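You operate a simulated robot arm through the tools that you are given. There is no shell and no other tool. Be economical: measure what you need, move in short steps, check, and stop when the job is done.

You are at the controls of a simulated two-armed robot. One attempt, no reset.

TASK
Lock the blue hose coupling with the air shut, then set the bench air to its card.
Fine: shut the bench air valve first; hold the coupling with one hand while the other turns its collar; valve open, then the knob by the bench air display. Where these are worked on the way, their far stop is far enough and under half their travel is too little: bench air valve.

It is judged by the outcome, as a careful person would: the job done as asked, and still so three seconds after it is handed in. It fails if anything else is knocked over, pushed out of place, dropped, spilled or broken.

THE ROBOT
Two 7-joint arms with two-finger parallel grippers on one trunk, on a base that drives. Base frame: it is fixed to the floor where the robot stands at the start and does not move with it; the origin is under the middle of the robot, x ahead of it, y to its left, z up. Units: mm, rad, N and s.
The left shoulder is at the start at [70, 163, 1195], the right one opposite. With the tool pointing down near the work surface each hand reaches from about 400 to 880 mm from the robot's upright axis, wherever it stands, measured 20 degrees to its own side. Places, roughly: bench air card [800, -200, 1100]; bench air valve [500, 0, 1000]; red vice handle [300, -500, 900]. Payload 3.43 kg a hand.
The tool frame of a hand sits at the grasp point between the pads (the TCP): z along the fingers, y along the line on which they close. The tips reach 34 mm beyond it. The gripper opens to 128 mm. The fingers are 24 mm wide and 12 mm thick; the gripper's body (48 by 130 mm) begins 96 mm behind the TCP.
Orientation is that of the tool frame in the base frame, as a unit quaternion [x, y, z, w]. With the fingers straight down and closing along the base's y, the tool's x points along the base's -x, its y along +y and its z along -z.

THE INTERFACE
- The arms move only by the tool jog_arm. It takes "left_motion", "right_motion" or both (then of equal length, played together; a hand with none holds still); each is a list of rows, each a list of 7 numbers: the shift along the tool's x, y, z in mm, then the turn, a rotation vector about the tool's x, y, z in rad, then the opening, from 0 (shut) to 1 (fully open). In form: [[x, y, z, wx, wy, wz, claw], ...]. A call has 1 to 10 rows; each row shifts and turns the commanded pose from where the row before left it, along the tool's axes as they then stand. Rows are played at 5 a second. More than 50 mm and 0.15 rad between two rows, or a gripper value outside its range, and nothing of the call is played. A pose out of reach is approached as far as the arm can. The call stops where the force on the tool passes 40 N (or 10 N more than at its start, if that is more) or the arm is blocked; 0.2 s more then pass. The fingers move at their own pace (about 153 mm/s each) and stop on an object; they squeeze with about 22 N. The grip force told is the motor's: it shows also when the fingers shut on nothing. Time passes only in rows, and 0.2 s behind the last, so rows that do not move let the fingers close. The reply holds the time, the measured pose of the TCP, the force on the tool along the base axes, the opening and the grip force, in the units named above and with some noise, with the torque about the TCP (base axes, N m) and any sound that the robot's microphone picked up.
- Cameras (640 x 400 px; columns grow to the right, rows downward): "scene" is now at [132.3, -35.6, 1431.5]; the picture's right is [-0.41, -0.91, 0.00], its down [-0.46, 0.20, -0.87] and it looks along [0.79, -0.35, -0.50] (base axes); focal length 237 px, centre (320, 200). "left" rides on the left gripper at [76, 11, -160] in its tool frame; the picture's right is [-0.15, 0.99, 0.00], its down [-0.88, -0.13, -0.46] and it looks along [-0.45, -0.07, 0.89] (tool axes); focal length 234 px, centre (320, 200). "right" rides on the right gripper at [76, -11, -160] in its tool frame; the picture's right is [0.15, 0.99, 0.00], its down [-0.88, 0.13, -0.46] and it looks along [-0.45, 0.07, 0.89] (tool axes); focal length 234 px, centre (320, 200). There is no depth. A picture from a camera that has moved, and an enlarged one, comes with that camera's place and axes in the base frame and with its lens.
- grab_frame(camera): a new picture of that camera. It takes no simulated time.
- slide_trunk(by): slides the trunk up (or, below 0, down) by that many mm; the arms and the scene camera ride with it, the base frame stays. It gives what a move gives, with no picture.
- base_move(legs): drives the robot by 1 to 6 legs, each [ahead, left, turn to the left] in mm, mm and rad, along the robot's own axes; the way and the turn of a leg run together, so that a leg with both is an arc; at most 1500 mm and 3.142 rad a leg. The arms and the cameras ride along, it lands a little off, and it stops where it bumps. It gives what a move gives.
- aim_head(pan, tilt): turns the head with the scene camera to pan (to the left, within 1.501 rad either way) and tilt (down, from -0.506 to 1.204), counted from straight ahead of the robot. It gives what a move gives.
- zoom(camera, box): a new picture of the part [left, top, right, bottom] of that camera's present view, enlarged. It takes no simulated time.
- close_job(): hands the job in; it is judged then, once.

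Go step by step. Nothing tells you exact positions but the pictures and the camera data: compare them with the known pose of the tool, close in by small moves and look again before you grip or let go. The budget is 120 turns and 88 pictures, counting those below and the enlarged ones. Unless the task says otherwise, let go and move clear before handing in, and close with one line.

The tools are called after ">>>" as a command line: name --argument value ..., lists and objects as JSON in quotes. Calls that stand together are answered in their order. jog_arm: Moves the arms, as the interface text tells. Its arguments: {"type":"object","properties":{"left_motion":{"type":"array","items":{"type":"array","items":{"type":"number"}}},"right_motion":{"type":"array","items":{"type":"array","items":{"type":"number"}}}},"required":[]} The other tools are called the same way: slide_trunk (by) slides the trunk up or down; base_move (legs) drives the base; aim_head (pan, tilt) turns the head that bears the scene camera; grab_frame (camera) takes a picture; zoom (camera, box) takes an enlarged picture of a part of a camera's view; close_job () hands the job in.

At the start:

```text
clock: 0.0
left_eef_pos: [711.5, 195.3, 1313.0]
left_tool_rot: [0.0, 1.0, 0.001, -0.001]
left_ft_force: [-0.1, 0.2, 0.3]
left_torque: [0.0, -0.02, 0.01]
left_finger_gap: 128.0
left_gripper_force: 0.0
right_eef_pos: [437.1, -285.9, 1337.2]
right_tool_rot: [0.0, 1.0, 0.0, 0.001]
right_ft_force: [0.5, -0.2, -0.2]
right_torque: [-0.01, 0.0, 0.0]
right_finger_gap: 127.9
right_gripper_force: 0.0
trunk travel left (down, up): [-675.0, 265.0]
robot x, y, heading: [-0.0, 3.1, -0.0]
head pan, tilt: [-0.419, 0.522]
```

scene: 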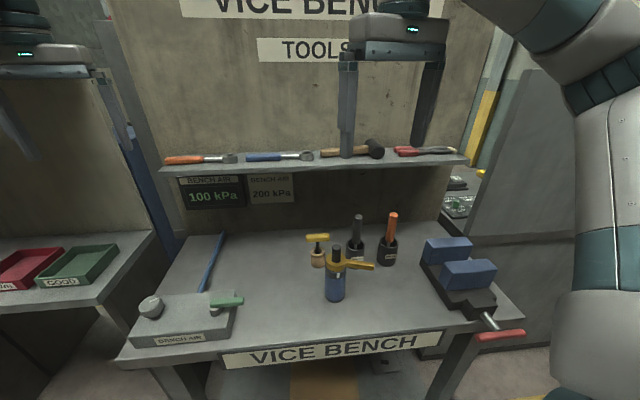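
right: 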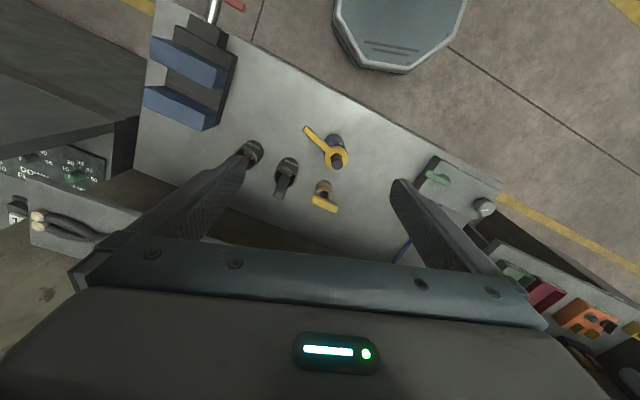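
left: 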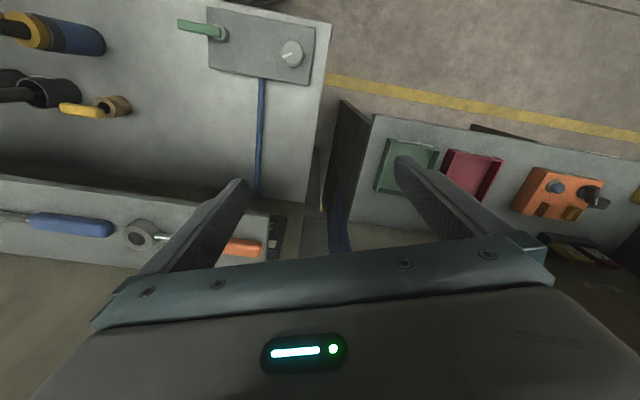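

I see the vice bench with the bench air box (green lever valve, grey knob), a blue coupling with a yellow collar, and the display and card. I'll look closer at each.

>>> zoom --camera "scene" --box '[110, 220, 270, 360]'

>>> zoom --camera "scene" --box '[280, 200, 420, 310]'

>>> zoom --camera "scene" --box '[160, 160, 320, 220]'

>>> zoom --camera "left" --box '[160, 0, 340, 110]'

>>> zoom --camera "right" --box '[230, 100, 390, 220]'

```text
2.86 times, centred on (190, 290) of scene
camera zoom: at [132.3, -35.6, 1431.5], right [-0.41, -0.91, 0.0], down [-0.46, 0.2, -0.87], along [0.79, -0.35, -0.5], focal length 677 px, centre (691, -57)
```

zoom: 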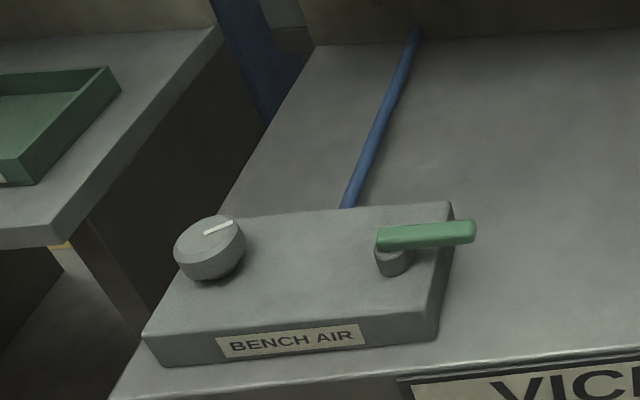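

```text
3.64 times, centred on (350, 255) of scene
camera zoom: at [132.3, -35.6, 1431.5], right [-0.41, -0.91, 0.0], down [-0.46, 0.2, -0.87], along [0.79, -0.35, -0.5], focal length 862 px, centre (211, 0)
```

zoom: 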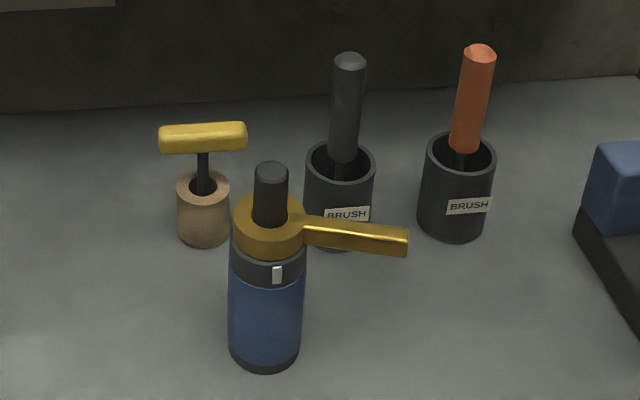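

```text
4.00 times, centred on (240, 190) of scene
camera zoom: at [132.3, -35.6, 1431.5], right [-0.41, -0.91, 0.0], down [-0.46, 0.2, -0.87], along [0.79, -0.35, -0.5], focal length 948 px, centre (640, 240)
```

zoom: 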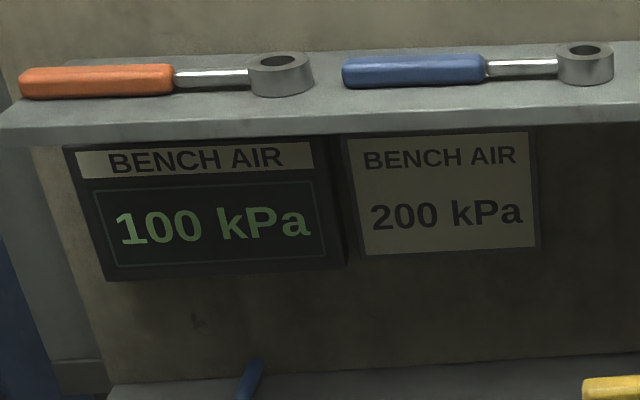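

```text
3.56 times, centred on (250, 55) of left
camera zoom: at [636.1, 204.3, 1472.6], right [0.15, 0.99, 0.0], down [0.88, -0.13, 0.46], along [0.45, -0.07, -0.89], focal length 833 px, centre (569, 716)
```

zoom: 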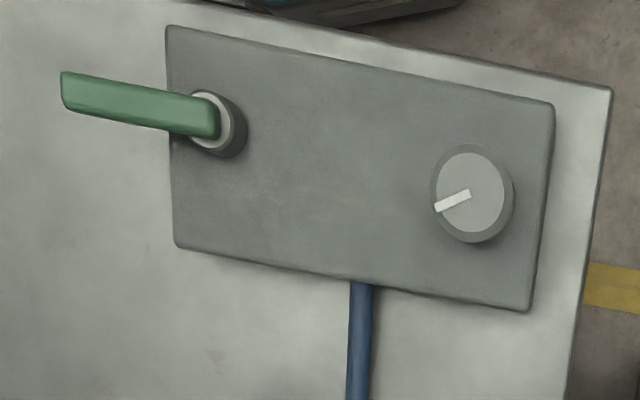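

```text
3.33 times, centred on (310, 160) of right
camera zoom: at [360.8, -295.8, 1496.3], right [-0.14, 0.99, 0.0], down [0.88, 0.13, 0.46], along [0.45, 0.07, -0.89], focal length 781 px, centre (353, 333)
```

zoom: 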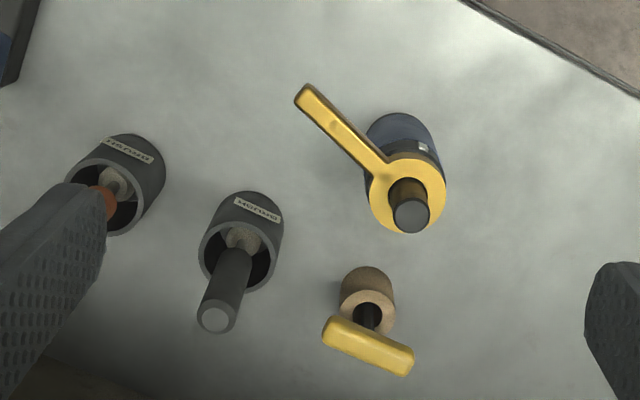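

The bench is yawed about -0.3 rad. The valve pivot is near (530, 38, 960) with its lever pointing to the bench's right. The coupling is near (494, -238), with its collar at z of about 1025. I'll bring the left hand above the air box for a closer look.

>>> jog_arm --left_motion '[[46, 0, 0, 0, 0, 0, 0], [46, 0, 0, 0, 0, 0, 0], [46, 0, 0, 0, 0, 0, 0], [46, 0, 0, 0, 0, 0, 0], [30, 0, 0, 0, 0, 0, 0], [0, -47, 0, 0, 0, 0, 0], [0, -47, 0, 0, 0, 0, 0], [0, -40, 0, 0, 0, 0, 0], [0, 0, 48, 0, 0, 0, 0], [0, 0, 48, 0, 0, 0, 0]]'

>>> grab_frame --camera "left"

>>> zoom --camera "right" --box '[280, 110, 380, 180]'

```text
clock: 2.2
left_eef_pos: [499.5, 62.4, 1216.0]
left_tool_rot: [0.0, 1.0, 0.0, 0.001]
left_ft_force: [0.2, -0.3, 0.3]
left_torque: [-0.01, -0.03, 0.01]
left_finger_gap: 0.1
left_gripper_force: 21.4
right_eef_pos: [437.9, -284.6, 1337.8]
right_tool_rot: [0.001, 1.0, -0.001, 0.0]
right_ft_force: [0.8, -0.1, -0.2]
right_torque: [-0.03, 0.0, 0.01]
right_finger_gap: 128.1
right_gripper_force: 0.1
trunk travel left (down, up): [-675.0, 265.0]
robot x, y, heading: [-2.2, -3.2, -0.001]
head pan, tilt: [-0.419, 0.522]
```

```text
79 pictures are left
camera left: at [424.4, 71.4, 1376.2], right [0.15, 0.99, 0.0], down [0.88, -0.13, 0.46], along [0.45, -0.07, -0.89], focal length 234 px, centre (320, 200)
```

left: 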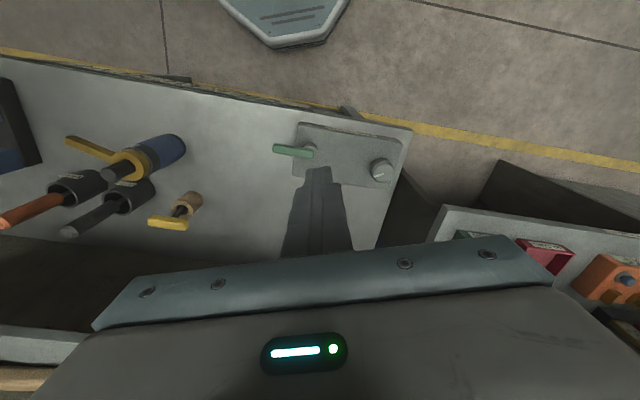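

```text
5.71 times, centred on (330, 145) of right
camera zoom: at [362.0, -294.8, 1496.3], right [-0.15, 0.99, 0.0], down [0.88, 0.13, 0.46], along [0.45, 0.07, -0.89], focal length 1338 px, centre (263, 514)
```

zoom: 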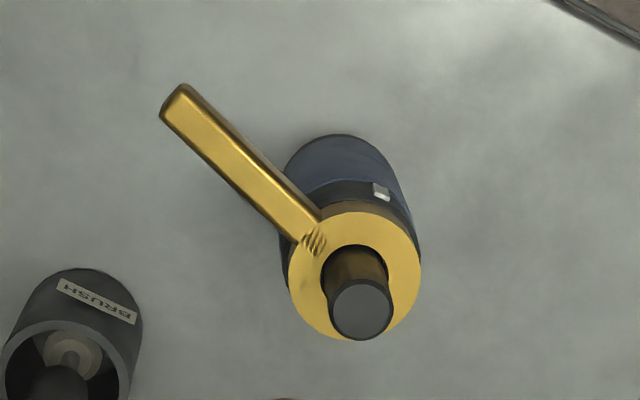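

The lever is in view. I'll zoom in for stop details.

>>> zoom --camera "left" --box '[260, 110, 420, 210]'

```text
4.00 times, centred on (340, 160) of left
camera zoom: at [424.4, 71.4, 1376.2], right [0.15, 0.99, 0.0], down [0.88, -0.13, 0.46], along [0.45, -0.07, -0.89], focal length 937 px, centre (240, 360)
```

zoom: 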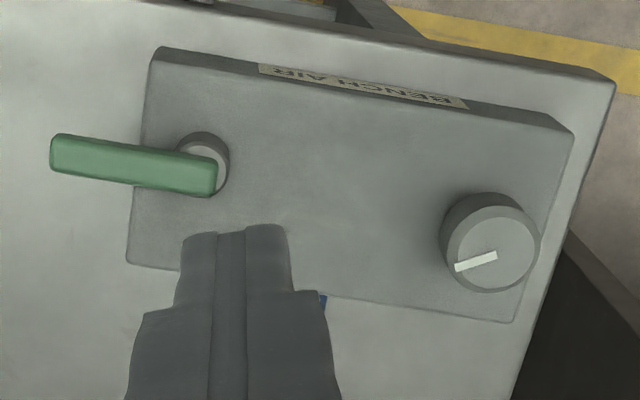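

Lever top is at z of about 975 and box top about 928. I'll put the closed left fingers behind the lever, on its far side.

>>> jog_arm --left_motion '[[-24, -38, 0, 0, 0, 0, 0], [-26, -39, 0, 0, 0, 0, 0], [0, 0, 46, 0, 0, 0, 0], [0, 0, 46, 0, 0, 0, 0], [0, 0, 46, 0, 0, 0, 0], [0, 0, 46, 0, 0, 0, 0], [0, 0, 30, 0, 0, 0, 0], [0, 0, 18, 0, 0, 0, 0]]'

>>> grab_frame --camera "left"

>>> zoom --camera "scene" --box '[110, 160, 310, 360]'

```text
clock: 4.0
left_eef_pos: [549.8, -15.2, 984.1]
left_tool_rot: [-0.001, 1.0, 0.0, 0.0]
left_ft_force: [0.3, 0.8, -0.7]
left_torque: [-0.03, -0.01, -0.02]
left_finger_gap: 0.2
left_gripper_force: 22.2
right_eef_pos: [437.2, -285.4, 1336.9]
right_tool_rot: [0.0, 1.0, -0.001, 0.001]
right_ft_force: [-0.1, -1.1, -0.4]
right_torque: [-0.01, -0.01, -0.02]
right_finger_gap: 128.1
right_gripper_force: 0.1
trunk travel left (down, up): [-675.0, 265.0]
robot x, y, heading: [-3.9, 0.1, -0.002]
head pan, tilt: [-0.419, 0.522]
```

```text
76 pictures are left
camera left: at [473.5, -7.0, 1144.8], right [0.15, 0.99, 0.0], down [0.88, -0.13, 0.46], along [0.45, -0.07, -0.89], focal length 234 px, centre (320, 200)
```

left: 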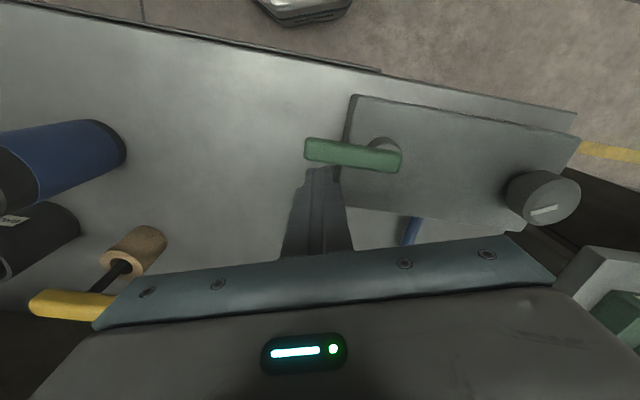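

```text
2.00 times, centred on (210, 260) of scene
camera zoom: at [132.4, -35.3, 1431.6], right [-0.41, -0.91, 0.0], down [-0.46, 0.2, -0.87], along [0.79, -0.35, -0.5], focal length 474 px, centre (540, 80)
```

zoom: 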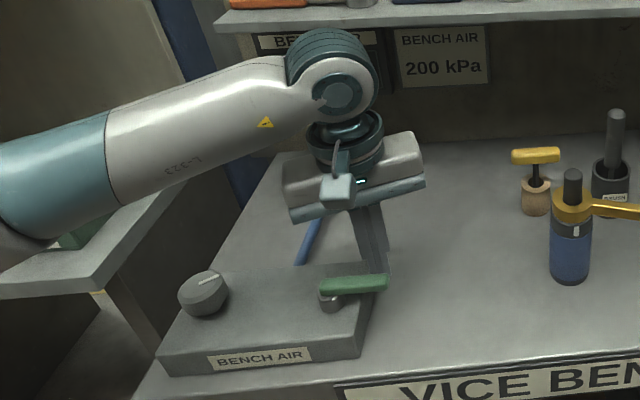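

Fingers are behind the lever. I'll pull gently toward the robot to feel whether it turns that way.

>>> jog_arm --left_motion '[[4.8, 1.5, 0, 0, 0, 0, 0], [4.8, 1.5, 0, 0, 0, 0, 0], [4.8, 1.5, 0, 0, 0, 0, 0], [4.8, 1.5, 0, 0, 0, 0, 0], [4.8, 1.5, 0, 0, 0, 0, 0]]'

>>> grab_frame --camera "left"

```text
clock: 5.2
left_eef_pos: [524.4, -8.5, 985.4]
left_tool_rot: [0.0, 1.0, 0.001, 0.0]
left_ft_force: [0.7, -0.7, 0.5]
left_torque: [0.02, -0.02, -0.05]
left_finger_gap: 0.0
left_gripper_force: 22.2
right_eef_pos: [437.3, -285.3, 1337.8]
right_tool_rot: [0.0, 1.0, 0.0, 0.0]
right_ft_force: [-0.2, 0.1, 0.1]
right_torque: [-0.01, -0.03, -0.01]
right_finger_gap: 128.3
right_gripper_force: 0.1
trunk travel left (down, up): [-675.0, 265.0]
robot x, y, heading: [0.1, 2.0, 0.001]
head pan, tilt: [-0.419, 0.522]
```

```text
74 pictures are left
camera left: at [448.6, 1.1, 1144.7], right [0.15, 0.99, 0.0], down [0.88, -0.13, 0.46], along [0.45, -0.07, -0.89], focal length 234 px, centre (320, 200)
```

left: 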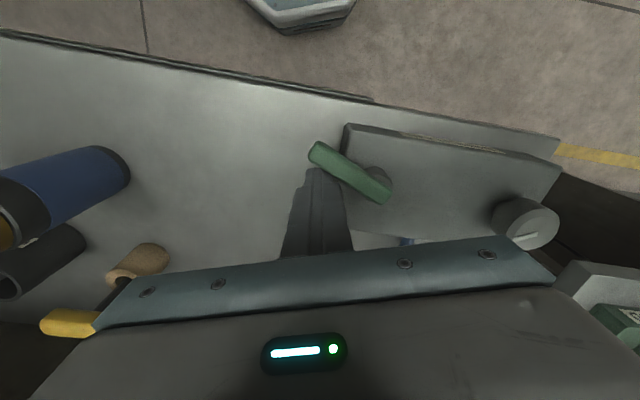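

It turns freely toward the robot. I'll continue along the arc.

>>> jog_arm --left_motion '[[9.5, 3.6, 0, 0, 0, 0, 0], [8.5, 4.9, 0, 0, 0, 0, 0], [7.3, 6.6, 0, 0, 0, 0, 0], [5.8, 7.9, 0, 0, 0, 0, 0], [4, 9, 0, 0, 0, 0, 0]]'

>>> grab_frame --camera "left"

>>> zoom --camera "scene" --box '[110, 160, 310, 360]'

```text
clock: 6.4
left_eef_pos: [488.1, 24.1, 984.2]
left_tool_rot: [0.001, 1.0, 0.0, 0.0]
left_ft_force: [-0.1, -0.6, -0.1]
left_torque: [0.01, 0.07, -0.02]
left_finger_gap: 0.0
left_gripper_force: 22.3
right_eef_pos: [436.6, -286.0, 1337.9]
right_tool_rot: [0.001, 1.0, 0.0, 0.0]
right_ft_force: [-0.2, -1.3, 0.8]
right_torque: [-0.02, 0.01, 0.03]
right_finger_gap: 127.7
right_gripper_force: 0.0
trunk travel left (down, up): [-675.0, 265.0]
robot x, y, heading: [0.7, -3.0, 0.001]
head pan, tilt: [-0.419, 0.522]
```

```text
73 pictures are left
camera left: at [413.1, 33.5, 1144.1], right [0.15, 0.99, 0.0], down [0.88, -0.13, 0.46], along [0.45, -0.07, -0.89], focal length 234 px, centre (320, 200)
```

left: 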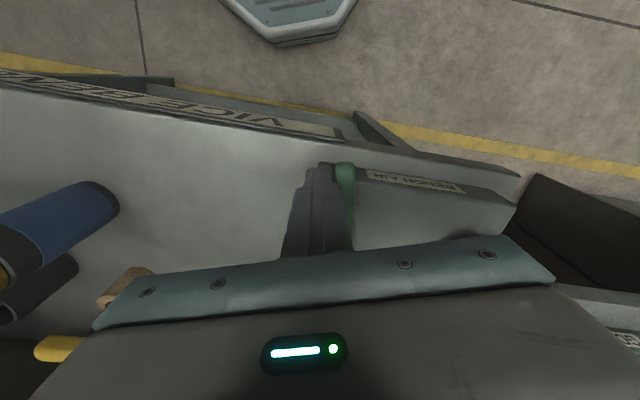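

```text
2.00 times, centred on (210, 260) of scene
camera zoom: at [132.4, -35.5, 1431.5], right [-0.41, -0.91, 0.0], down [-0.46, 0.2, -0.87], along [0.79, -0.35, -0.5], focal length 474 px, centre (540, 80)
```

zoom: 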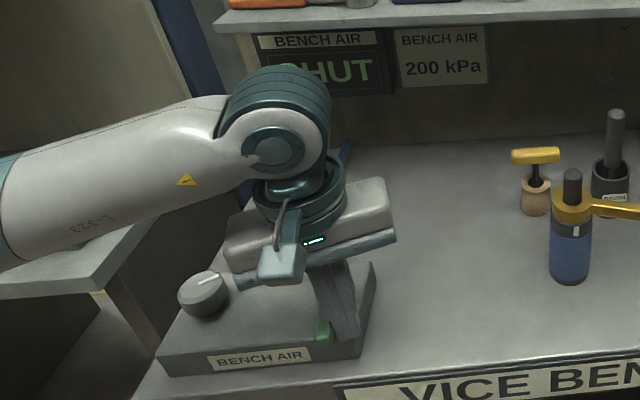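

The display reads SHUT. I'll push on to the stop.

>>> jog_arm --left_motion '[[1, 4, 0, 0, 0, 0, 0], [0, 4, 0, 0, 0, 0, 0], [0, 4, 0, 0, 0, 0, 0], [0, 4, 0, 0, 0, 0, 0]]'

>>> grab_frame --camera "left"

```text
clock: 7.4
left_eef_pos: [487.8, 32.3, 984.7]
left_tool_rot: [0.003, 1.0, 0.0, 0.0]
left_ft_force: [2.3, -34.0, -8.2]
left_torque: [-0.4, 0.1, -0.4]
left_finger_gap: 0.1
left_gripper_force: 21.8
right_eef_pos: [436.8, -292.5, 1335.7]
right_tool_rot: [0.001, 1.0, 0.003, 0.0]
right_ft_force: [-0.3, 0.0, 0.5]
right_torque: [0.0, -0.03, -0.02]
right_finger_gap: 127.9
right_gripper_force: 0.2
trunk travel left (down, up): [-675.0, 265.0]
robot x, y, heading: [1.1, 2.2, -0.003]
head pan, tilt: [-0.419, 0.522]
```

```text
71 pictures are left
camera left: at [411.9, 42.6, 1144.7], right [0.15, 0.99, 0.0], down [0.88, -0.13, 0.46], along [0.45, -0.07, -0.89], focal length 234 px, centre (320, 200)
```

left: 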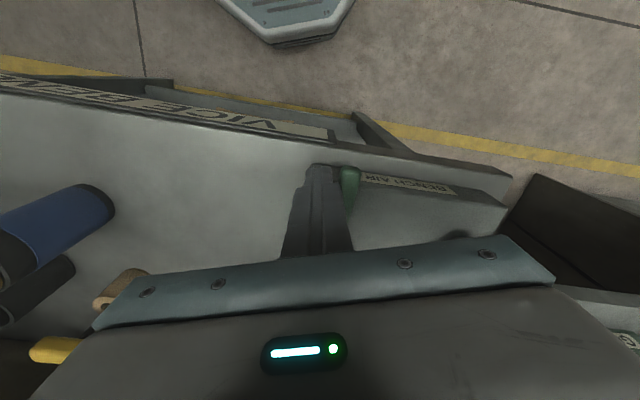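

The valve is at its stop. I'll back off and lift, then start turning the left hand so it can take the coupling from the front-left with horizontal fingers.

>>> jog_arm --left_motion '[[-2, -14, 0, 0, 0, 0, 0], [0, -4, -30, 0, 0, 0, 0], [0, 0, -48, 0, 0, 0, 0], [0, 0, -48, 0, 0, 0, 0], [0, 0, -48, 0, 0, 0, 0], [0, 0, 0, 0, 0, -0.145, 0], [0, 0, 0, 0, 0, -0.145, 0], [0, 0, 0, 0, 0, -0.145, 0], [0, 0, 0, 0, 0, -0.145, 0], [0, 0, 0, 0, 0, -0.145, 0]]'

>>> jog_arm --left_motion '[[0, 0, 0, 0, 0, -0.145, 0], [0, 0, 0, 0, 0, -0.145, 0], [0, 0, 0, 0, 0, -0.145, 0], [0, 0, 0, 0, 0, -0.145, 0], [0, 0, 0, 0, 0, -0.145, 0], [0, 0, 0, 0, 0, -0.145, 0], [0, 0, 0, 0, 0, -0.145, 0], [0, 0, 0, 0, 0, -0.145, 0], [0, 0, 0, 0, 0, -0.145, 0], [0, 0, 0, 0, 0, -0.117, 0]]'

>>> grab_frame --camera "scene"

```text
clock: 9.6
left_eef_pos: [490.1, 22.5, 1158.0]
left_tool_rot: [-0.356, 0.934, -0.001, 0.0]
left_ft_force: [-0.4, 1.0, 0.4]
left_torque: [0.02, -0.02, -0.02]
left_finger_gap: 0.1
left_gripper_force: 21.6
right_eef_pos: [437.1, -285.2, 1337.4]
right_tool_rot: [0.001, 1.0, 0.0, 0.0]
right_ft_force: [0.2, 0.7, 0.0]
right_torque: [-0.05, 0.01, -0.04]
right_finger_gap: 128.2
right_gripper_force: 0.2
trunk travel left (down, up): [-675.0, 265.0]
robot x, y, heading: [-2.9, -0.7, 0.001]
head pan, tilt: [-0.419, 0.522]
```

```text
clock: 11.8
left_eef_pos: [490.1, 21.7, 1158.7]
left_tool_rot: [0.879, -0.476, 0.0, 0.0]
left_ft_force: [0.7, 0.0, 0.4]
left_torque: [0.02, -0.01, -0.01]
left_finger_gap: 0.1
left_gripper_force: 21.8
right_eef_pos: [436.4, -285.6, 1337.8]
right_tool_rot: [0.001, 1.0, 0.001, -0.001]
right_ft_force: [0.1, -0.3, 0.7]
right_torque: [-0.01, -0.01, -0.01]
right_finger_gap: 128.1
right_gripper_force: 0.0
trunk travel left (down, up): [-675.0, 265.0]
robot x, y, heading: [0.2, -1.0, -0.005]
head pan, tilt: [-0.419, 0.522]
```

```text
70 pictures are left
camera scene: at [132.2, -35.6, 1431.5], right [-0.41, -0.91, 0.0], down [-0.46, 0.2, -0.87], along [0.79, -0.35, -0.5], focal length 237 px, centre (320, 200)
```

scene: 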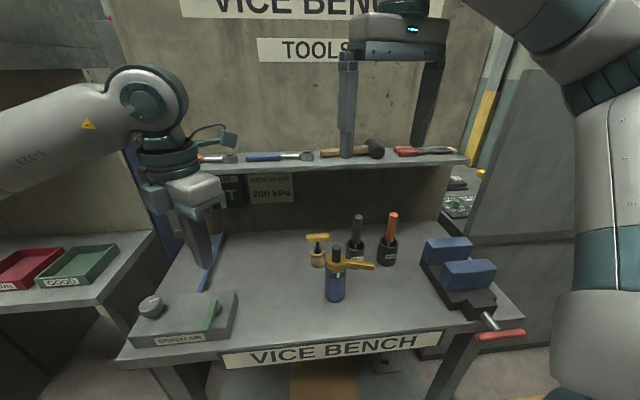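

Yaw done. I'll shift forward, then pitch the left hand to horizontal.

>>> jog_arm --left_motion '[[45, 0, 0, 0, 0, 0, 0.3], [45, 0, 0, 0, 0, 0, 0.7], [0, 0, 0, 0, 0.143, 0, 0.7], [0, 0, 0, 0, 0.143, 0, 0.7], [0, 0, 0, 0, 0.143, 0, 0.7], [0, 0, 0, 0, 0.143, 0, 0.7], [0, 0, 0, 0, 0.143, 0, 0.7], [0, 0, 0, 0, 0.143, 0, 0.7], [0, 0, 0, 0, 0.143, 0, 0.7], [0, 0, 0, 0, 0.143, 0, 0.7]]'

>>> jog_arm --left_motion '[[0, 0, 0, 0, 0.143, 0, 0.7], [0, 0, 0, 0, 0.143, 0, 0.7], [0, 0, 0, 0, 0.14, 0, 0.7]]'

>>> grab_frame --camera "scene"

>>> grab_frame --camera "left"

```text
clock: 14.0
left_eef_pos: [538.6, -53.9, 1161.0]
left_tool_rot: [0.739, -0.4, 0.477, 0.258]
left_ft_force: [0.3, 0.1, 0.9]
left_torque: [-0.03, -0.04, 0.03]
left_finger_gap: 89.5
left_gripper_force: 0.1
right_eef_pos: [436.6, -284.7, 1337.4]
right_tool_rot: [0.001, 1.0, 0.001, 0.0]
right_ft_force: [0.1, 0.7, -1.5]
right_torque: [0.01, 0.02, 0.03]
right_finger_gap: 128.1
right_gripper_force: 0.1
trunk travel left (down, up): [-675.0, 265.0]
robot x, y, heading: [0.9, 1.5, 0.001]
head pan, tilt: [-0.419, 0.522]
```

```text
clock: 14.8
left_eef_pos: [538.1, -54.6, 1158.9]
left_tool_rot: [0.621, -0.337, 0.622, 0.336]
left_ft_force: [0.1, -0.6, -0.3]
left_torque: [0.02, 0.01, 0.0]
left_finger_gap: 89.4
left_gripper_force: 0.0
right_eef_pos: [436.1, -286.1, 1337.6]
right_tool_rot: [0.002, 1.0, 0.0, 0.001]
right_ft_force: [-0.8, 0.7, -0.3]
right_torque: [0.0, -0.01, 0.0]
right_finger_gap: 127.7
right_gripper_force: 0.1
trunk travel left (down, up): [-675.0, 265.0]
robot x, y, heading: [-1.9, 3.3, -0.003]
head pan, tilt: [-0.419, 0.522]
```

```text
69 pictures are left
camera scene: at [132.0, -35.7, 1431.7], right [-0.41, -0.91, 0.0], down [-0.46, 0.2, -0.87], along [0.79, -0.35, -0.5], focal length 237 px, centre (320, 200)
```

scene: 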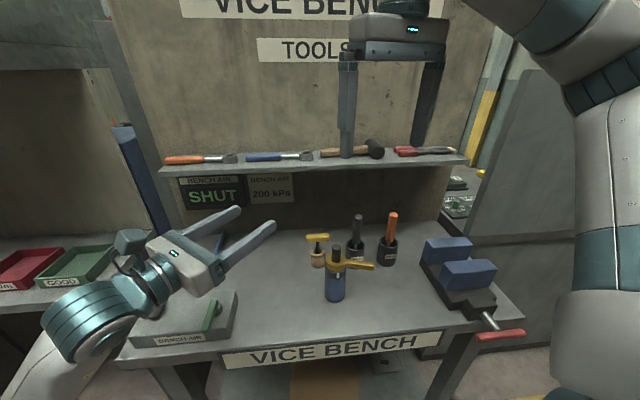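

```text
68 pictures are left
camera left: at [441.8, 71.9, 1234.9], right [-0.83, -0.54, -0.15], down [-0.14, 0.45, -0.88], along [0.54, -0.71, -0.45], focal length 234 px, centre (320, 200)
```

left: 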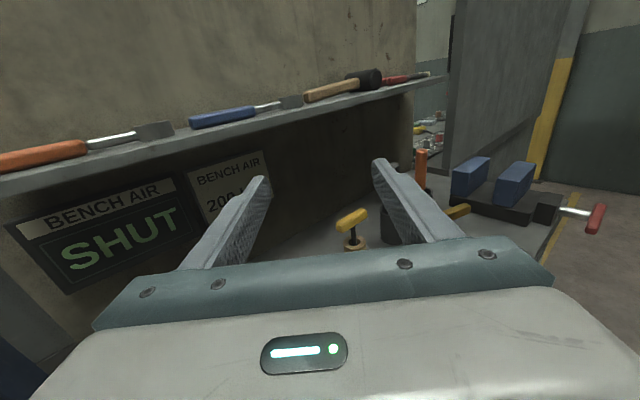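

The left hand is level. I'll back the base up 120 mm to give the arms room, then check positions.

>>> base_move --legs '[[-120, 0, 0]]'

>>> grab_frame --camera "left"

>>> grab_frame --camera "scene"

>>> grab_frame --camera "right"

```text
clock: 16.1
left_eef_pos: [417.5, -54.7, 1158.8]
left_tool_rot: [0.623, -0.336, 0.621, 0.336]
left_ft_force: [-0.1, 0.3, 0.4]
left_torque: [-0.02, 0.01, 0.03]
left_finger_gap: 89.4
left_gripper_force: 0.0
right_eef_pos: [315.0, -284.5, 1337.3]
right_tool_rot: [0.002, 1.0, 0.001, -0.001]
right_ft_force: [0.7, -0.1, 0.1]
right_torque: [0.01, 0.03, -0.01]
right_finger_gap: 127.9
right_gripper_force: 0.0
trunk travel left (down, up): [-675.0, 265.0]
robot x, y, heading: [-117.2, 1.6, 0.001]
head pan, tilt: [-0.419, 0.522]
```

```text
67 pictures are left
camera left: at [320.4, 71.8, 1234.4], right [-0.83, -0.54, -0.15], down [-0.14, 0.45, -0.88], along [0.54, -0.71, -0.45], focal length 234 px, centre (320, 200)
```

left: 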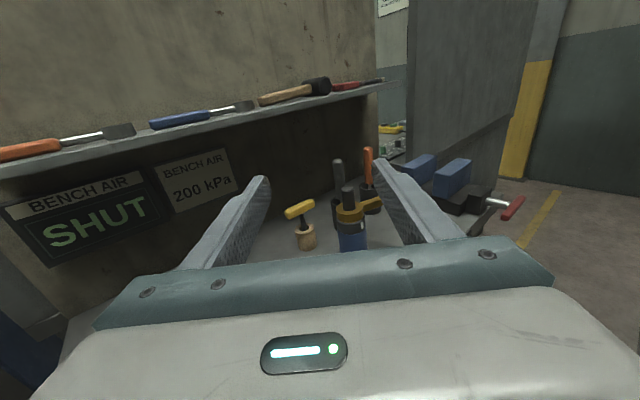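

```text
66 pictures are left
camera scene: at [10.4, -35.6, 1431.4], right [-0.41, -0.91, 0.0], down [-0.46, 0.2, -0.87], along [0.79, -0.35, -0.5], focal length 237 px, centre (320, 200)
```

scene: 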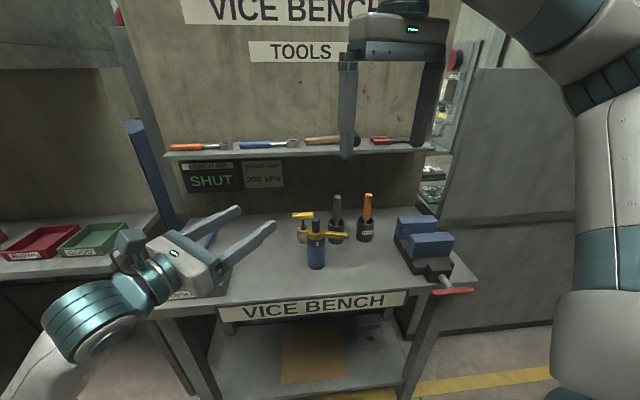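

```text
65 pictures are left
camera right: at [239.1, -295.7, 1496.0], right [-0.15, 0.99, 0.0], down [0.88, 0.13, 0.46], along [0.45, 0.07, -0.89], focal length 234 px, centre (320, 200)
```

right: 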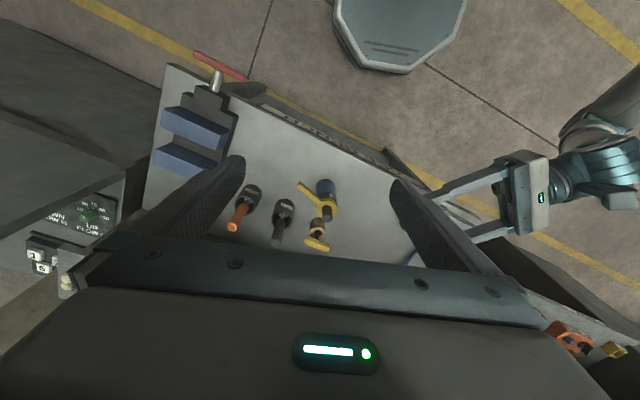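

Coupling confirmed at about (495, -237). I'll lower the left hand in front of it to z 970.

>>> jog_arm --left_motion '[[0, 36, 15, 0, 0, 0, 0.7], [-47, 0, 5, 0, 0, 0, 0.7], [-47, 0, 5, 0, 0, 0, 0.7], [-47, 0, 5, 0, 0, 0, 0.7], [-47, 0, 5, 0, 0, 0, 0.7]]'

>>> grab_frame --camera "left"

>>> grab_frame --camera "scene"

```text
clock: 17.2
left_eef_pos: [403.8, -103.2, 971.5]
left_tool_rot: [0.622, -0.337, 0.622, 0.336]
left_ft_force: [1.0, 0.3, 0.9]
left_torque: [0.03, -0.03, -0.01]
left_finger_gap: 89.4
left_gripper_force: 0.0
right_eef_pos: [314.5, -284.4, 1338.1]
right_tool_rot: [0.001, 1.0, 0.0, 0.0]
right_ft_force: [-0.3, 0.0, 0.3]
right_torque: [0.01, 0.03, 0.05]
right_finger_gap: 128.0
right_gripper_force: 0.1
trunk travel left (down, up): [-675.0, 265.0]
robot x, y, heading: [-121.6, -3.1, -0.004]
head pan, tilt: [-0.419, 0.522]
```

```text
64 pictures are left
camera left: at [307.4, 23.1, 1046.7], right [-0.83, -0.54, -0.15], down [-0.14, 0.45, -0.88], along [0.54, -0.71, -0.45], focal length 234 px, centre (320, 200)
```

left: 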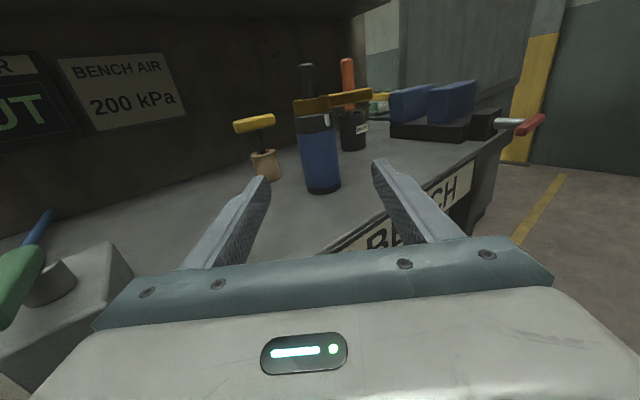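

```text
63 pictures are left
camera scene: at [9.3, -35.0, 1431.7], right [-0.41, -0.91, 0.0], down [-0.46, 0.2, -0.87], along [0.79, -0.35, -0.5], focal length 237 px, centre (320, 200)
```

scene: 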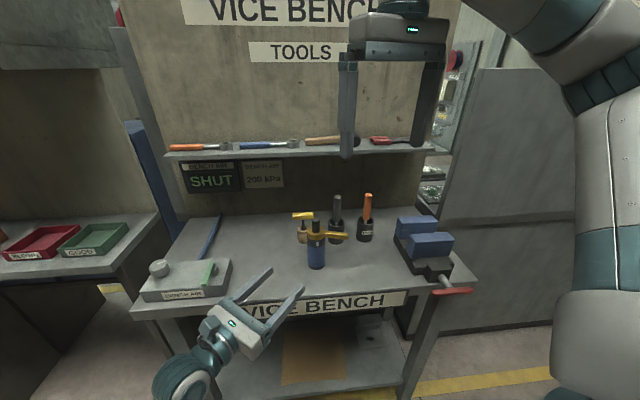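

Lined up. I'll advance along the fingers toward the coupling.

>>> jog_arm --left_motion '[[0, -1, 40, 0, 0, 0, 0.7], [0, -1, 40, 0, 0, 0, 0.7], [0, 0, 40, 0, 0, 0, 0.7]]'

>>> grab_frame --camera "left"

>>> zoom --camera "scene" --box '[220, 190, 400, 310]'

```text
clock: 18.1
left_eef_pos: [471.8, -203.0, 969.5]
left_tool_rot: [0.622, -0.339, 0.62, 0.337]
left_ft_force: [-0.2, 0.1, 0.8]
left_torque: [0.0, -0.06, 0.02]
left_finger_gap: 89.6
left_gripper_force: 0.2
right_eef_pos: [313.5, -286.8, 1337.4]
right_tool_rot: [0.001, 1.0, 0.001, -0.001]
right_ft_force: [-0.5, 0.1, -0.9]
right_torque: [0.03, 0.02, -0.03]
right_finger_gap: 128.2
right_gripper_force: 0.1
trunk travel left (down, up): [-675.0, 265.0]
robot x, y, heading: [-121.5, 1.4, 0.002]
head pan, tilt: [-0.419, 0.522]
```

```text
62 pictures are left
camera left: at [375.3, -78.0, 1045.6], right [-0.83, -0.54, -0.15], down [-0.14, 0.46, -0.88], along [0.54, -0.71, -0.45], focal length 234 px, centre (320, 200)
```

left: 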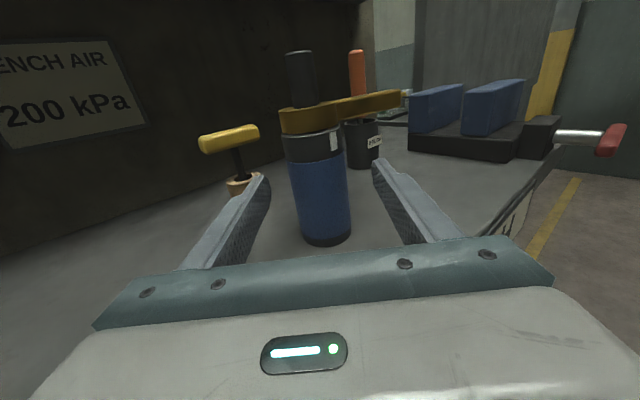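

```text
3.33 times, centred on (310, 250) of scene
camera zoom: at [10.3, -36.9, 1431.4], right [-0.41, -0.91, 0.0], down [-0.46, 0.2, -0.87], along [0.79, -0.35, -0.5], focal length 790 px, centre (353, 33)
```

zoom: 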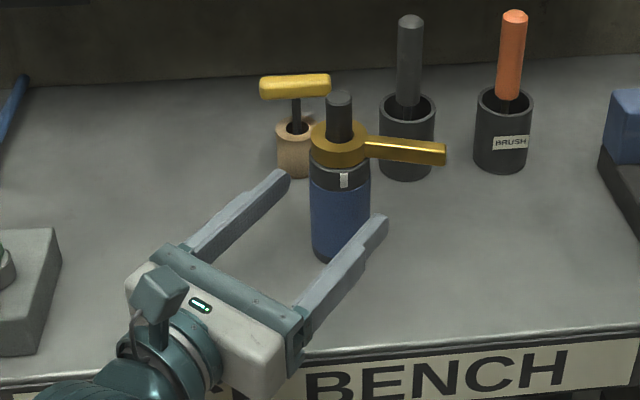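

>>> jog_arm --left_motion '[[0, -1, 20, 0, 0, 0, 0.7], [0, 0, 20, 0, 0, 0, 0.7]]'

>>> grab_frame --camera "left"

>>> zoom --camera "right" --box '[260, 150, 420, 260]'

```text
clock: 18.6
left_eef_pos: [498.6, -229.5, 963.3]
left_tool_rot: [0.626, -0.34, 0.619, 0.33]
left_ft_force: [0.6, 0.4, -0.1]
left_torque: [0.05, 0.03, 0.0]
left_finger_gap: 89.5
left_gripper_force: 0.0
right_eef_pos: [314.3, -284.5, 1336.9]
right_tool_rot: [0.0, 1.0, 0.0, 0.001]
right_ft_force: [0.3, 0.0, 0.7]
right_torque: [-0.04, 0.03, 0.02]
right_finger_gap: 128.1
right_gripper_force: 0.1
trunk travel left (down, up): [-675.0, 265.0]
robot x, y, heading: [-122.6, -0.4, -0.005]
head pan, tilt: [-0.419, 0.522]
```

```text
60 pictures are left
camera left: at [401.1, -105.6, 1040.2], right [-0.83, -0.54, -0.15], down [-0.14, 0.47, -0.87], along [0.54, -0.7, -0.46], focal length 234 px, centre (320, 200)
```

left: 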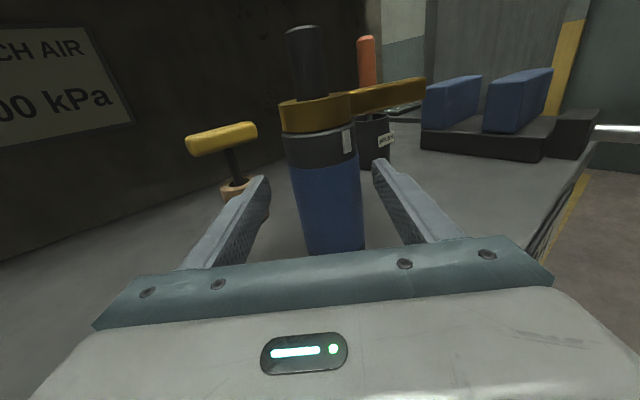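

```text
3.64 times, centred on (340, 205) of right
camera zoom: at [238.9, -296.0, 1496.0], right [-0.15, 0.99, 0.0], down [0.88, 0.13, 0.46], along [0.45, 0.07, -0.89], focal length 852 px, centre (247, 182)
```

zoom: 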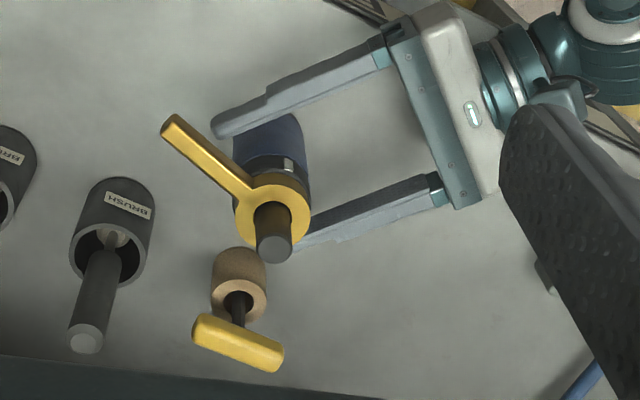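

The measured pose is a few mm off my command. I'll let it settle and look from the scene camera.

>>> jog_arm --left_motion '[[0, 0, 0, 0, 0, 0, 0.7], [0, 0, 0, 0, 0, 0, 0.7]]'

>>> grab_frame --camera "scene"

```text
clock: 19.2
left_eef_pos: [498.4, -229.4, 963.1]
left_tool_rot: [0.625, -0.339, 0.62, 0.33]
left_ft_force: [-0.2, -0.4, 0.0]
left_torque: [-0.01, 0.01, 0.03]
left_finger_gap: 89.4
left_gripper_force: 0.1
right_eef_pos: [314.2, -285.0, 1337.1]
right_tool_rot: [0.001, 1.0, 0.0, 0.0]
right_ft_force: [0.5, 0.8, 0.4]
right_torque: [0.0, -0.02, 0.04]
right_finger_gap: 127.9
right_gripper_force: 0.0
trunk travel left (down, up): [-675.0, 265.0]
robot x, y, heading: [-120.3, 2.9, -0.001]
head pan, tilt: [-0.419, 0.522]
```

```text
58 pictures are left
camera scene: at [9.7, -35.4, 1431.5], right [-0.41, -0.91, 0.0], down [-0.46, 0.2, -0.87], along [0.79, -0.35, -0.5], focal length 237 px, centre (320, 200)
```

scene: 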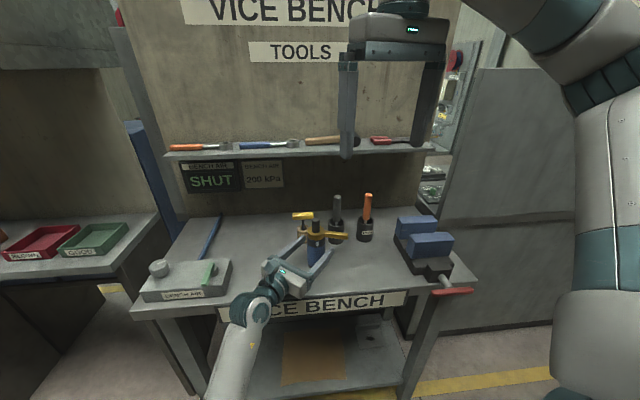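

The arm seems to be near a joint limit here. I'll back out a little and yaw the hand toward heading -45° to ease the wrist.

>>> jog_arm --left_motion '[[0, 0, -25, 0, 0, 0, 0.7], [0, 0, -25, 0, 0, 0, 0.7], [0, 0, 0, 0.1, 0, 0, 0.7], [0, 0, 0, 0.1, 0, 0, 0.7]]'

```text
clock: 20.4
left_eef_pos: [481.1, -146.1, 923.2]
left_tool_rot: [0.669, -0.309, 0.64, 0.218]
left_ft_force: [0.6, 0.1, 0.3]
left_torque: [0.01, 0.02, -0.01]
left_finger_gap: 89.6
left_gripper_force: 0.1
right_eef_pos: [314.6, -284.9, 1337.8]
right_tool_rot: [-0.001, 1.0, 0.001, 0.0]
right_ft_force: [0.1, 0.2, 0.4]
right_torque: [0.02, 0.04, -0.02]
right_finger_gap: 128.1
right_gripper_force: 0.1
trunk travel left (down, up): [-675.0, 265.0]
robot x, y, heading: [-122.9, 6.0, 0.002]
head pan, tilt: [-0.419, 0.522]
stopped in row 4 (left hand): the arm was blocked; the commanded pose is now the measured one
```

The arm ended low and off course. I'll look before doing anything else.

>>> grab_frame --camera "scene"

>>> grab_frame --camera "left"

>>> zoom --camera "right" --box '[260, 110, 580, 310]'

```text
57 pictures are left
camera scene: at [10.2, -35.7, 1431.5], right [-0.41, -0.91, 0.0], down [-0.46, 0.2, -0.87], along [0.79, -0.35, -0.5], focal length 237 px, centre (320, 200)
```

scene: 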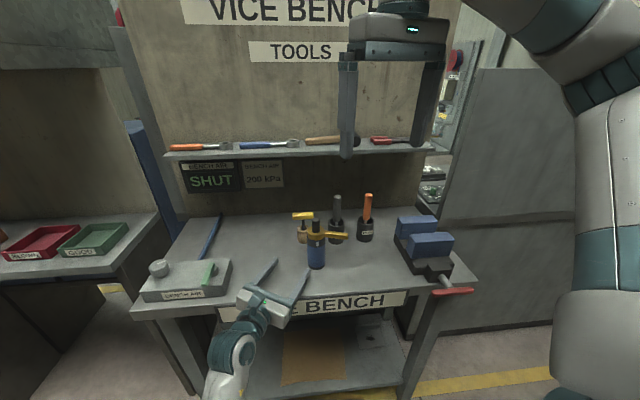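

```text
56 pictures are left
camera left: at [358.2, -56.3, 1010.8], right [-0.68, -0.69, -0.25], down [-0.23, 0.52, -0.82], along [0.69, -0.5, -0.52], focal length 234 px, centre (320, 200)
```

left: 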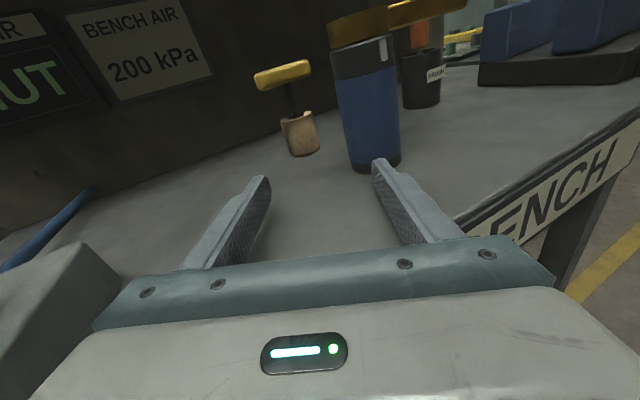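

```text
2.00 times, centred on (420, 210) of right
camera zoom: at [238.9, -295.7, 1496.1], right [-0.15, 0.99, 0.0], down [0.88, 0.13, 0.46], along [0.45, 0.07, -0.89], focal length 468 px, centre (120, 180)
```

zoom: 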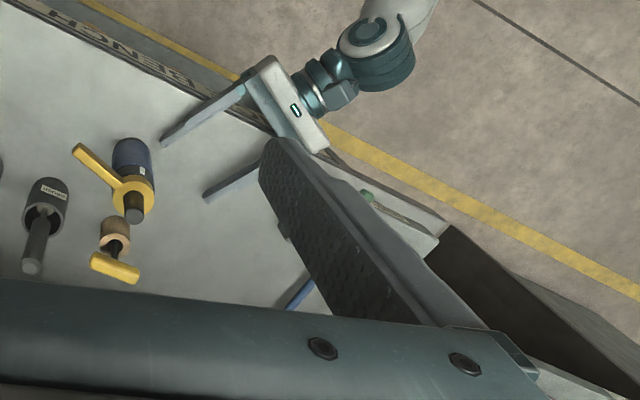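

The coupling is undisturbed. The left arm is too folded at this distance, so I'll back the base off another 200 mm, which also carries the hand clear, and redo the posture with the arm more extended.

>>> base_move --legs '[[-200, 0, 0]]'

>>> jog_arm --left_motion '[[45, 0, 0, 0, 0, 0, 0.7], [45, 0, 0, 0, 0, 0, 0.7], [45, 0, 0, 0, 0, 0, 0.7], [45, 0, 0, 0, 0, 0, 0.7]]'

>>> grab_frame --camera "scene"

```text
clock: 22.0
left_eef_pos: [282.5, -146.0, 924.6]
left_tool_rot: [0.669, -0.307, 0.641, 0.217]
left_ft_force: [-0.5, 0.2, 0.4]
left_torque: [0.01, -0.01, 0.01]
left_finger_gap: 89.6
left_gripper_force: 0.0
right_eef_pos: [116.3, -285.3, 1336.7]
right_tool_rot: [0.0, 1.0, 0.001, 0.001]
right_ft_force: [0.7, 0.6, 0.7]
right_torque: [-0.05, -0.02, 0.0]
right_finger_gap: 128.2
right_gripper_force: 0.1
trunk travel left (down, up): [-675.0, 265.0]
robot x, y, heading: [-322.0, 0.3, 0.0]
head pan, tilt: [-0.419, 0.522]
```

```text
clock: 22.8
left_eef_pos: [295.5, -83.1, 933.1]
left_tool_rot: [0.704, -0.36, 0.598, 0.128]
left_ft_force: [-0.3, -0.3, 0.0]
left_torque: [-0.01, -0.02, 0.01]
left_finger_gap: 89.6
left_gripper_force: 0.1
left hand out of reach, approached as far as the arm can: row 3
right_eef_pos: [116.4, -284.6, 1337.5]
right_tool_rot: [-0.001, 1.0, 0.0, 0.0]
right_ft_force: [0.7, -0.4, -0.1]
right_torque: [0.01, 0.01, -0.02]
right_finger_gap: 128.0
right_gripper_force: 0.1
trunk travel left (down, up): [-675.0, 265.0]
robot x, y, heading: [-323.1, -4.0, 0.001]
head pan, tilt: [-0.419, 0.522]
stopped in row 3 (left hand): the arm was blocked; the commanded pose is now the measured one
```

```text
54 pictures are left
camera scene: at [-188.8, -34.7, 1431.5], right [-0.4, -0.91, 0.0], down [-0.46, 0.2, -0.87], along [0.79, -0.35, -0.5], focal length 237 px, centre (320, 200)
```

scene: 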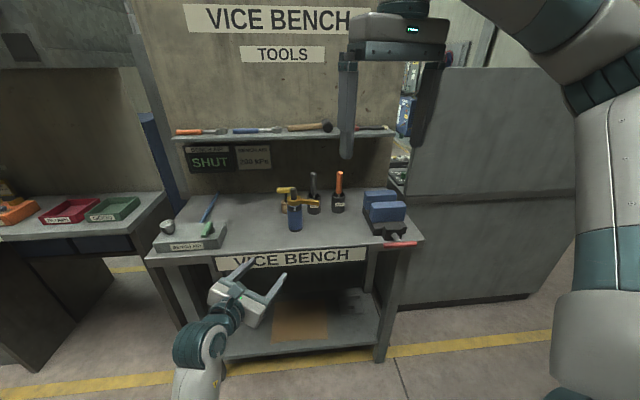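

The arm is stuck at a joint limit. I'll unwind by pitching the tool back toward vertical.

>>> jog_arm --left_motion '[[0, 0, 0, 0, -0.14, 0, 0.7], [0, 0, 0, 0, -0.14, 0, 0.7], [0, 0, 0, 0, -0.14, 0, 0.7], [0, 0, 0, 0, -0.14, 0, 0.7], [0, 0, 0, 0, -0.14, 0, 0.7]]'

```text
clock: 23.2
left_eef_pos: [307.1, 25.4, 857.4]
left_tool_rot: [0.758, -0.405, 0.51, 0.04]
left_ft_force: [-0.4, 0.6, -0.2]
left_torque: [-0.01, 0.03, -0.01]
left_finger_gap: 89.6
left_gripper_force: 0.1
left hand out of reach, approached as far as the arm can: row 1, 2
right_eef_pos: [117.3, -280.7, 1337.0]
right_tool_rot: [-0.001, 1.0, 0.0, 0.0]
right_ft_force: [0.0, 0.5, 0.7]
right_torque: [-0.07, 0.04, 0.02]
right_finger_gap: 127.9
right_gripper_force: 0.0
trunk travel left (down, up): [-675.0, 265.0]
robot x, y, heading: [-321.6, 2.2, -0.002]
head pan, tilt: [-0.419, 0.522]
stopped in row 2 (left hand): the arm was blocked; the commanded pose is now the measured one
```

>>> jog_arm --left_motion '[[24, -10, -14, 0, 0, 0, 0.7], [24, -10, -14, 0, 0, 0, 0.7], [24, -10, -14, 0, 0, 0, 0.7]]'

>>> grab_frame --camera "scene"

```text
clock: 24.0
left_eef_pos: [302.1, 21.7, 943.7]
left_tool_rot: [0.757, -0.406, 0.51, 0.042]
left_ft_force: [-0.5, 0.1, 0.7]
left_torque: [-0.02, 0.01, -0.04]
left_finger_gap: 89.7
left_gripper_force: 0.0
right_eef_pos: [117.3, -284.9, 1337.9]
right_tool_rot: [-0.001, 1.0, 0.0, 0.0]
right_ft_force: [-0.3, -0.4, 0.5]
right_torque: [0.03, 0.01, 0.0]
right_finger_gap: 128.0
right_gripper_force: 0.1
trunk travel left (down, up): [-675.0, 265.0]
robot x, y, heading: [-321.2, 0.8, 0.003]
head pan, tilt: [-0.419, 0.522]
```

```text
53 pictures are left
camera scene: at [-188.3, -35.3, 1431.4], right [-0.4, -0.92, 0.0], down [-0.46, 0.2, -0.87], along [0.79, -0.35, -0.5], focal length 237 px, centre (320, 200)
```

scene: 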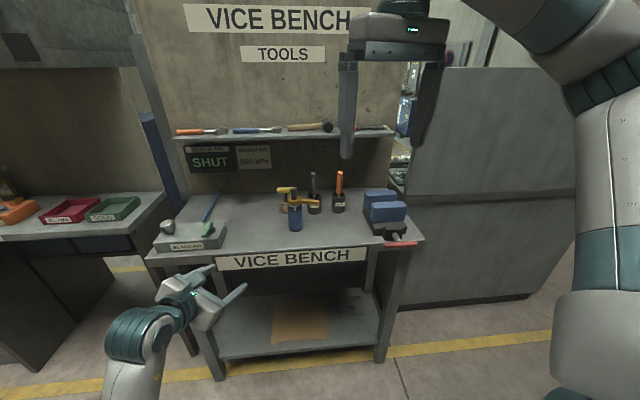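

The arm is free again. I'll raise it and turn it to a 30° downward-tilted pose heading -75°, which is a gentler wrist posture for holding.

>>> jog_arm --left_motion '[[38, -17, -23, 0, 0, 0, 0.7], [38, -17, -23, 0, 0, 0, 0.7], [38, -17, -23, 0, 0, 0, 0.7], [38, -17, -23, 0, 0, 0, 0.7], [0, 0, 0, -0.127, 0.0214, -0.0074, 0.7], [0, 0, 0, -0.127, 0.0214, -0.0074, 0.7], [0, 0, 0, -0.127, 0.0214, -0.0074, 0.7], [0, 0, 0, -0.127, 0.0214, -0.0074, 0.7], [0, 0, 0, -0.127, 0.0214, -0.0074, 0.7]]'

>>> grab_frame --camera "scene"

```text
clock: 26.0
left_eef_pos: [306.9, 22.5, 1136.4]
left_tool_rot: [0.685, -0.529, 0.396, 0.307]
left_ft_force: [0.0, -0.6, 0.8]
left_torque: [0.03, 0.02, -0.02]
left_finger_gap: 89.8
left_gripper_force: 0.0
right_eef_pos: [117.4, -282.2, 1337.1]
right_tool_rot: [0.0, 1.0, 0.001, 0.0]
right_ft_force: [0.6, -0.3, 0.0]
right_torque: [0.02, 0.02, 0.03]
right_finger_gap: 128.1
right_gripper_force: 0.0
trunk travel left (down, up): [-675.0, 265.0]
robot x, y, heading: [-321.0, 0.8, 0.003]
head pan, tilt: [-0.419, 0.522]
```

```text
52 pictures are left
camera scene: at [-188.0, -35.2, 1431.5], right [-0.4, -0.92, 0.0], down [-0.46, 0.2, -0.87], along [0.79, -0.35, -0.5], focal length 237 px, centre (320, 200)
```

scene: 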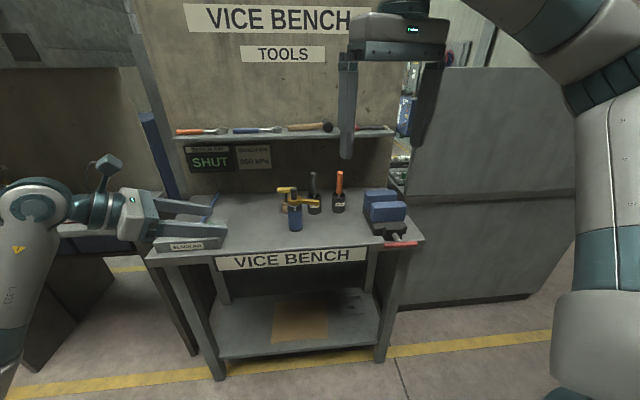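

That posture tracks well. I'll drive forward 100 mm.

>>> base_move --legs '[[100, 0, 0]]'

>>> grab_frame --camera "left"

```text
clock: 27.2
left_eef_pos: [404.2, 24.5, 1134.6]
left_tool_rot: [0.686, -0.528, 0.397, 0.306]
left_ft_force: [0.8, -0.3, 0.4]
left_torque: [-0.02, 0.0, -0.01]
left_finger_gap: 89.6
left_gripper_force: 0.1
right_eef_pos: [215.7, -283.9, 1338.1]
right_tool_rot: [-0.001, 1.0, 0.001, 0.0]
right_ft_force: [0.7, -0.7, -0.5]
right_torque: [0.02, 0.01, -0.02]
right_finger_gap: 128.1
right_gripper_force: 0.1
trunk travel left (down, up): [-675.0, 265.0]
robot x, y, heading: [-224.9, 6.0, 0.002]
head pan, tilt: [-0.419, 0.522]
```

```text
51 pictures are left
camera left: at [367.0, 117.2, 1280.4], right [-0.98, -0.18, -0.13], down [-0.09, 0.84, -0.54], along [0.2, -0.51, -0.83], focal length 234 px, centre (320, 200)
```

left: 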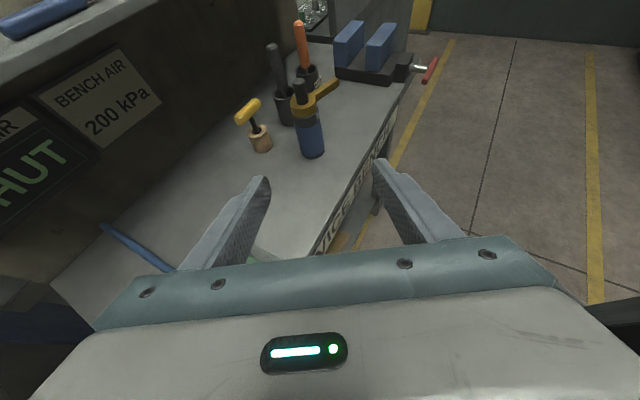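

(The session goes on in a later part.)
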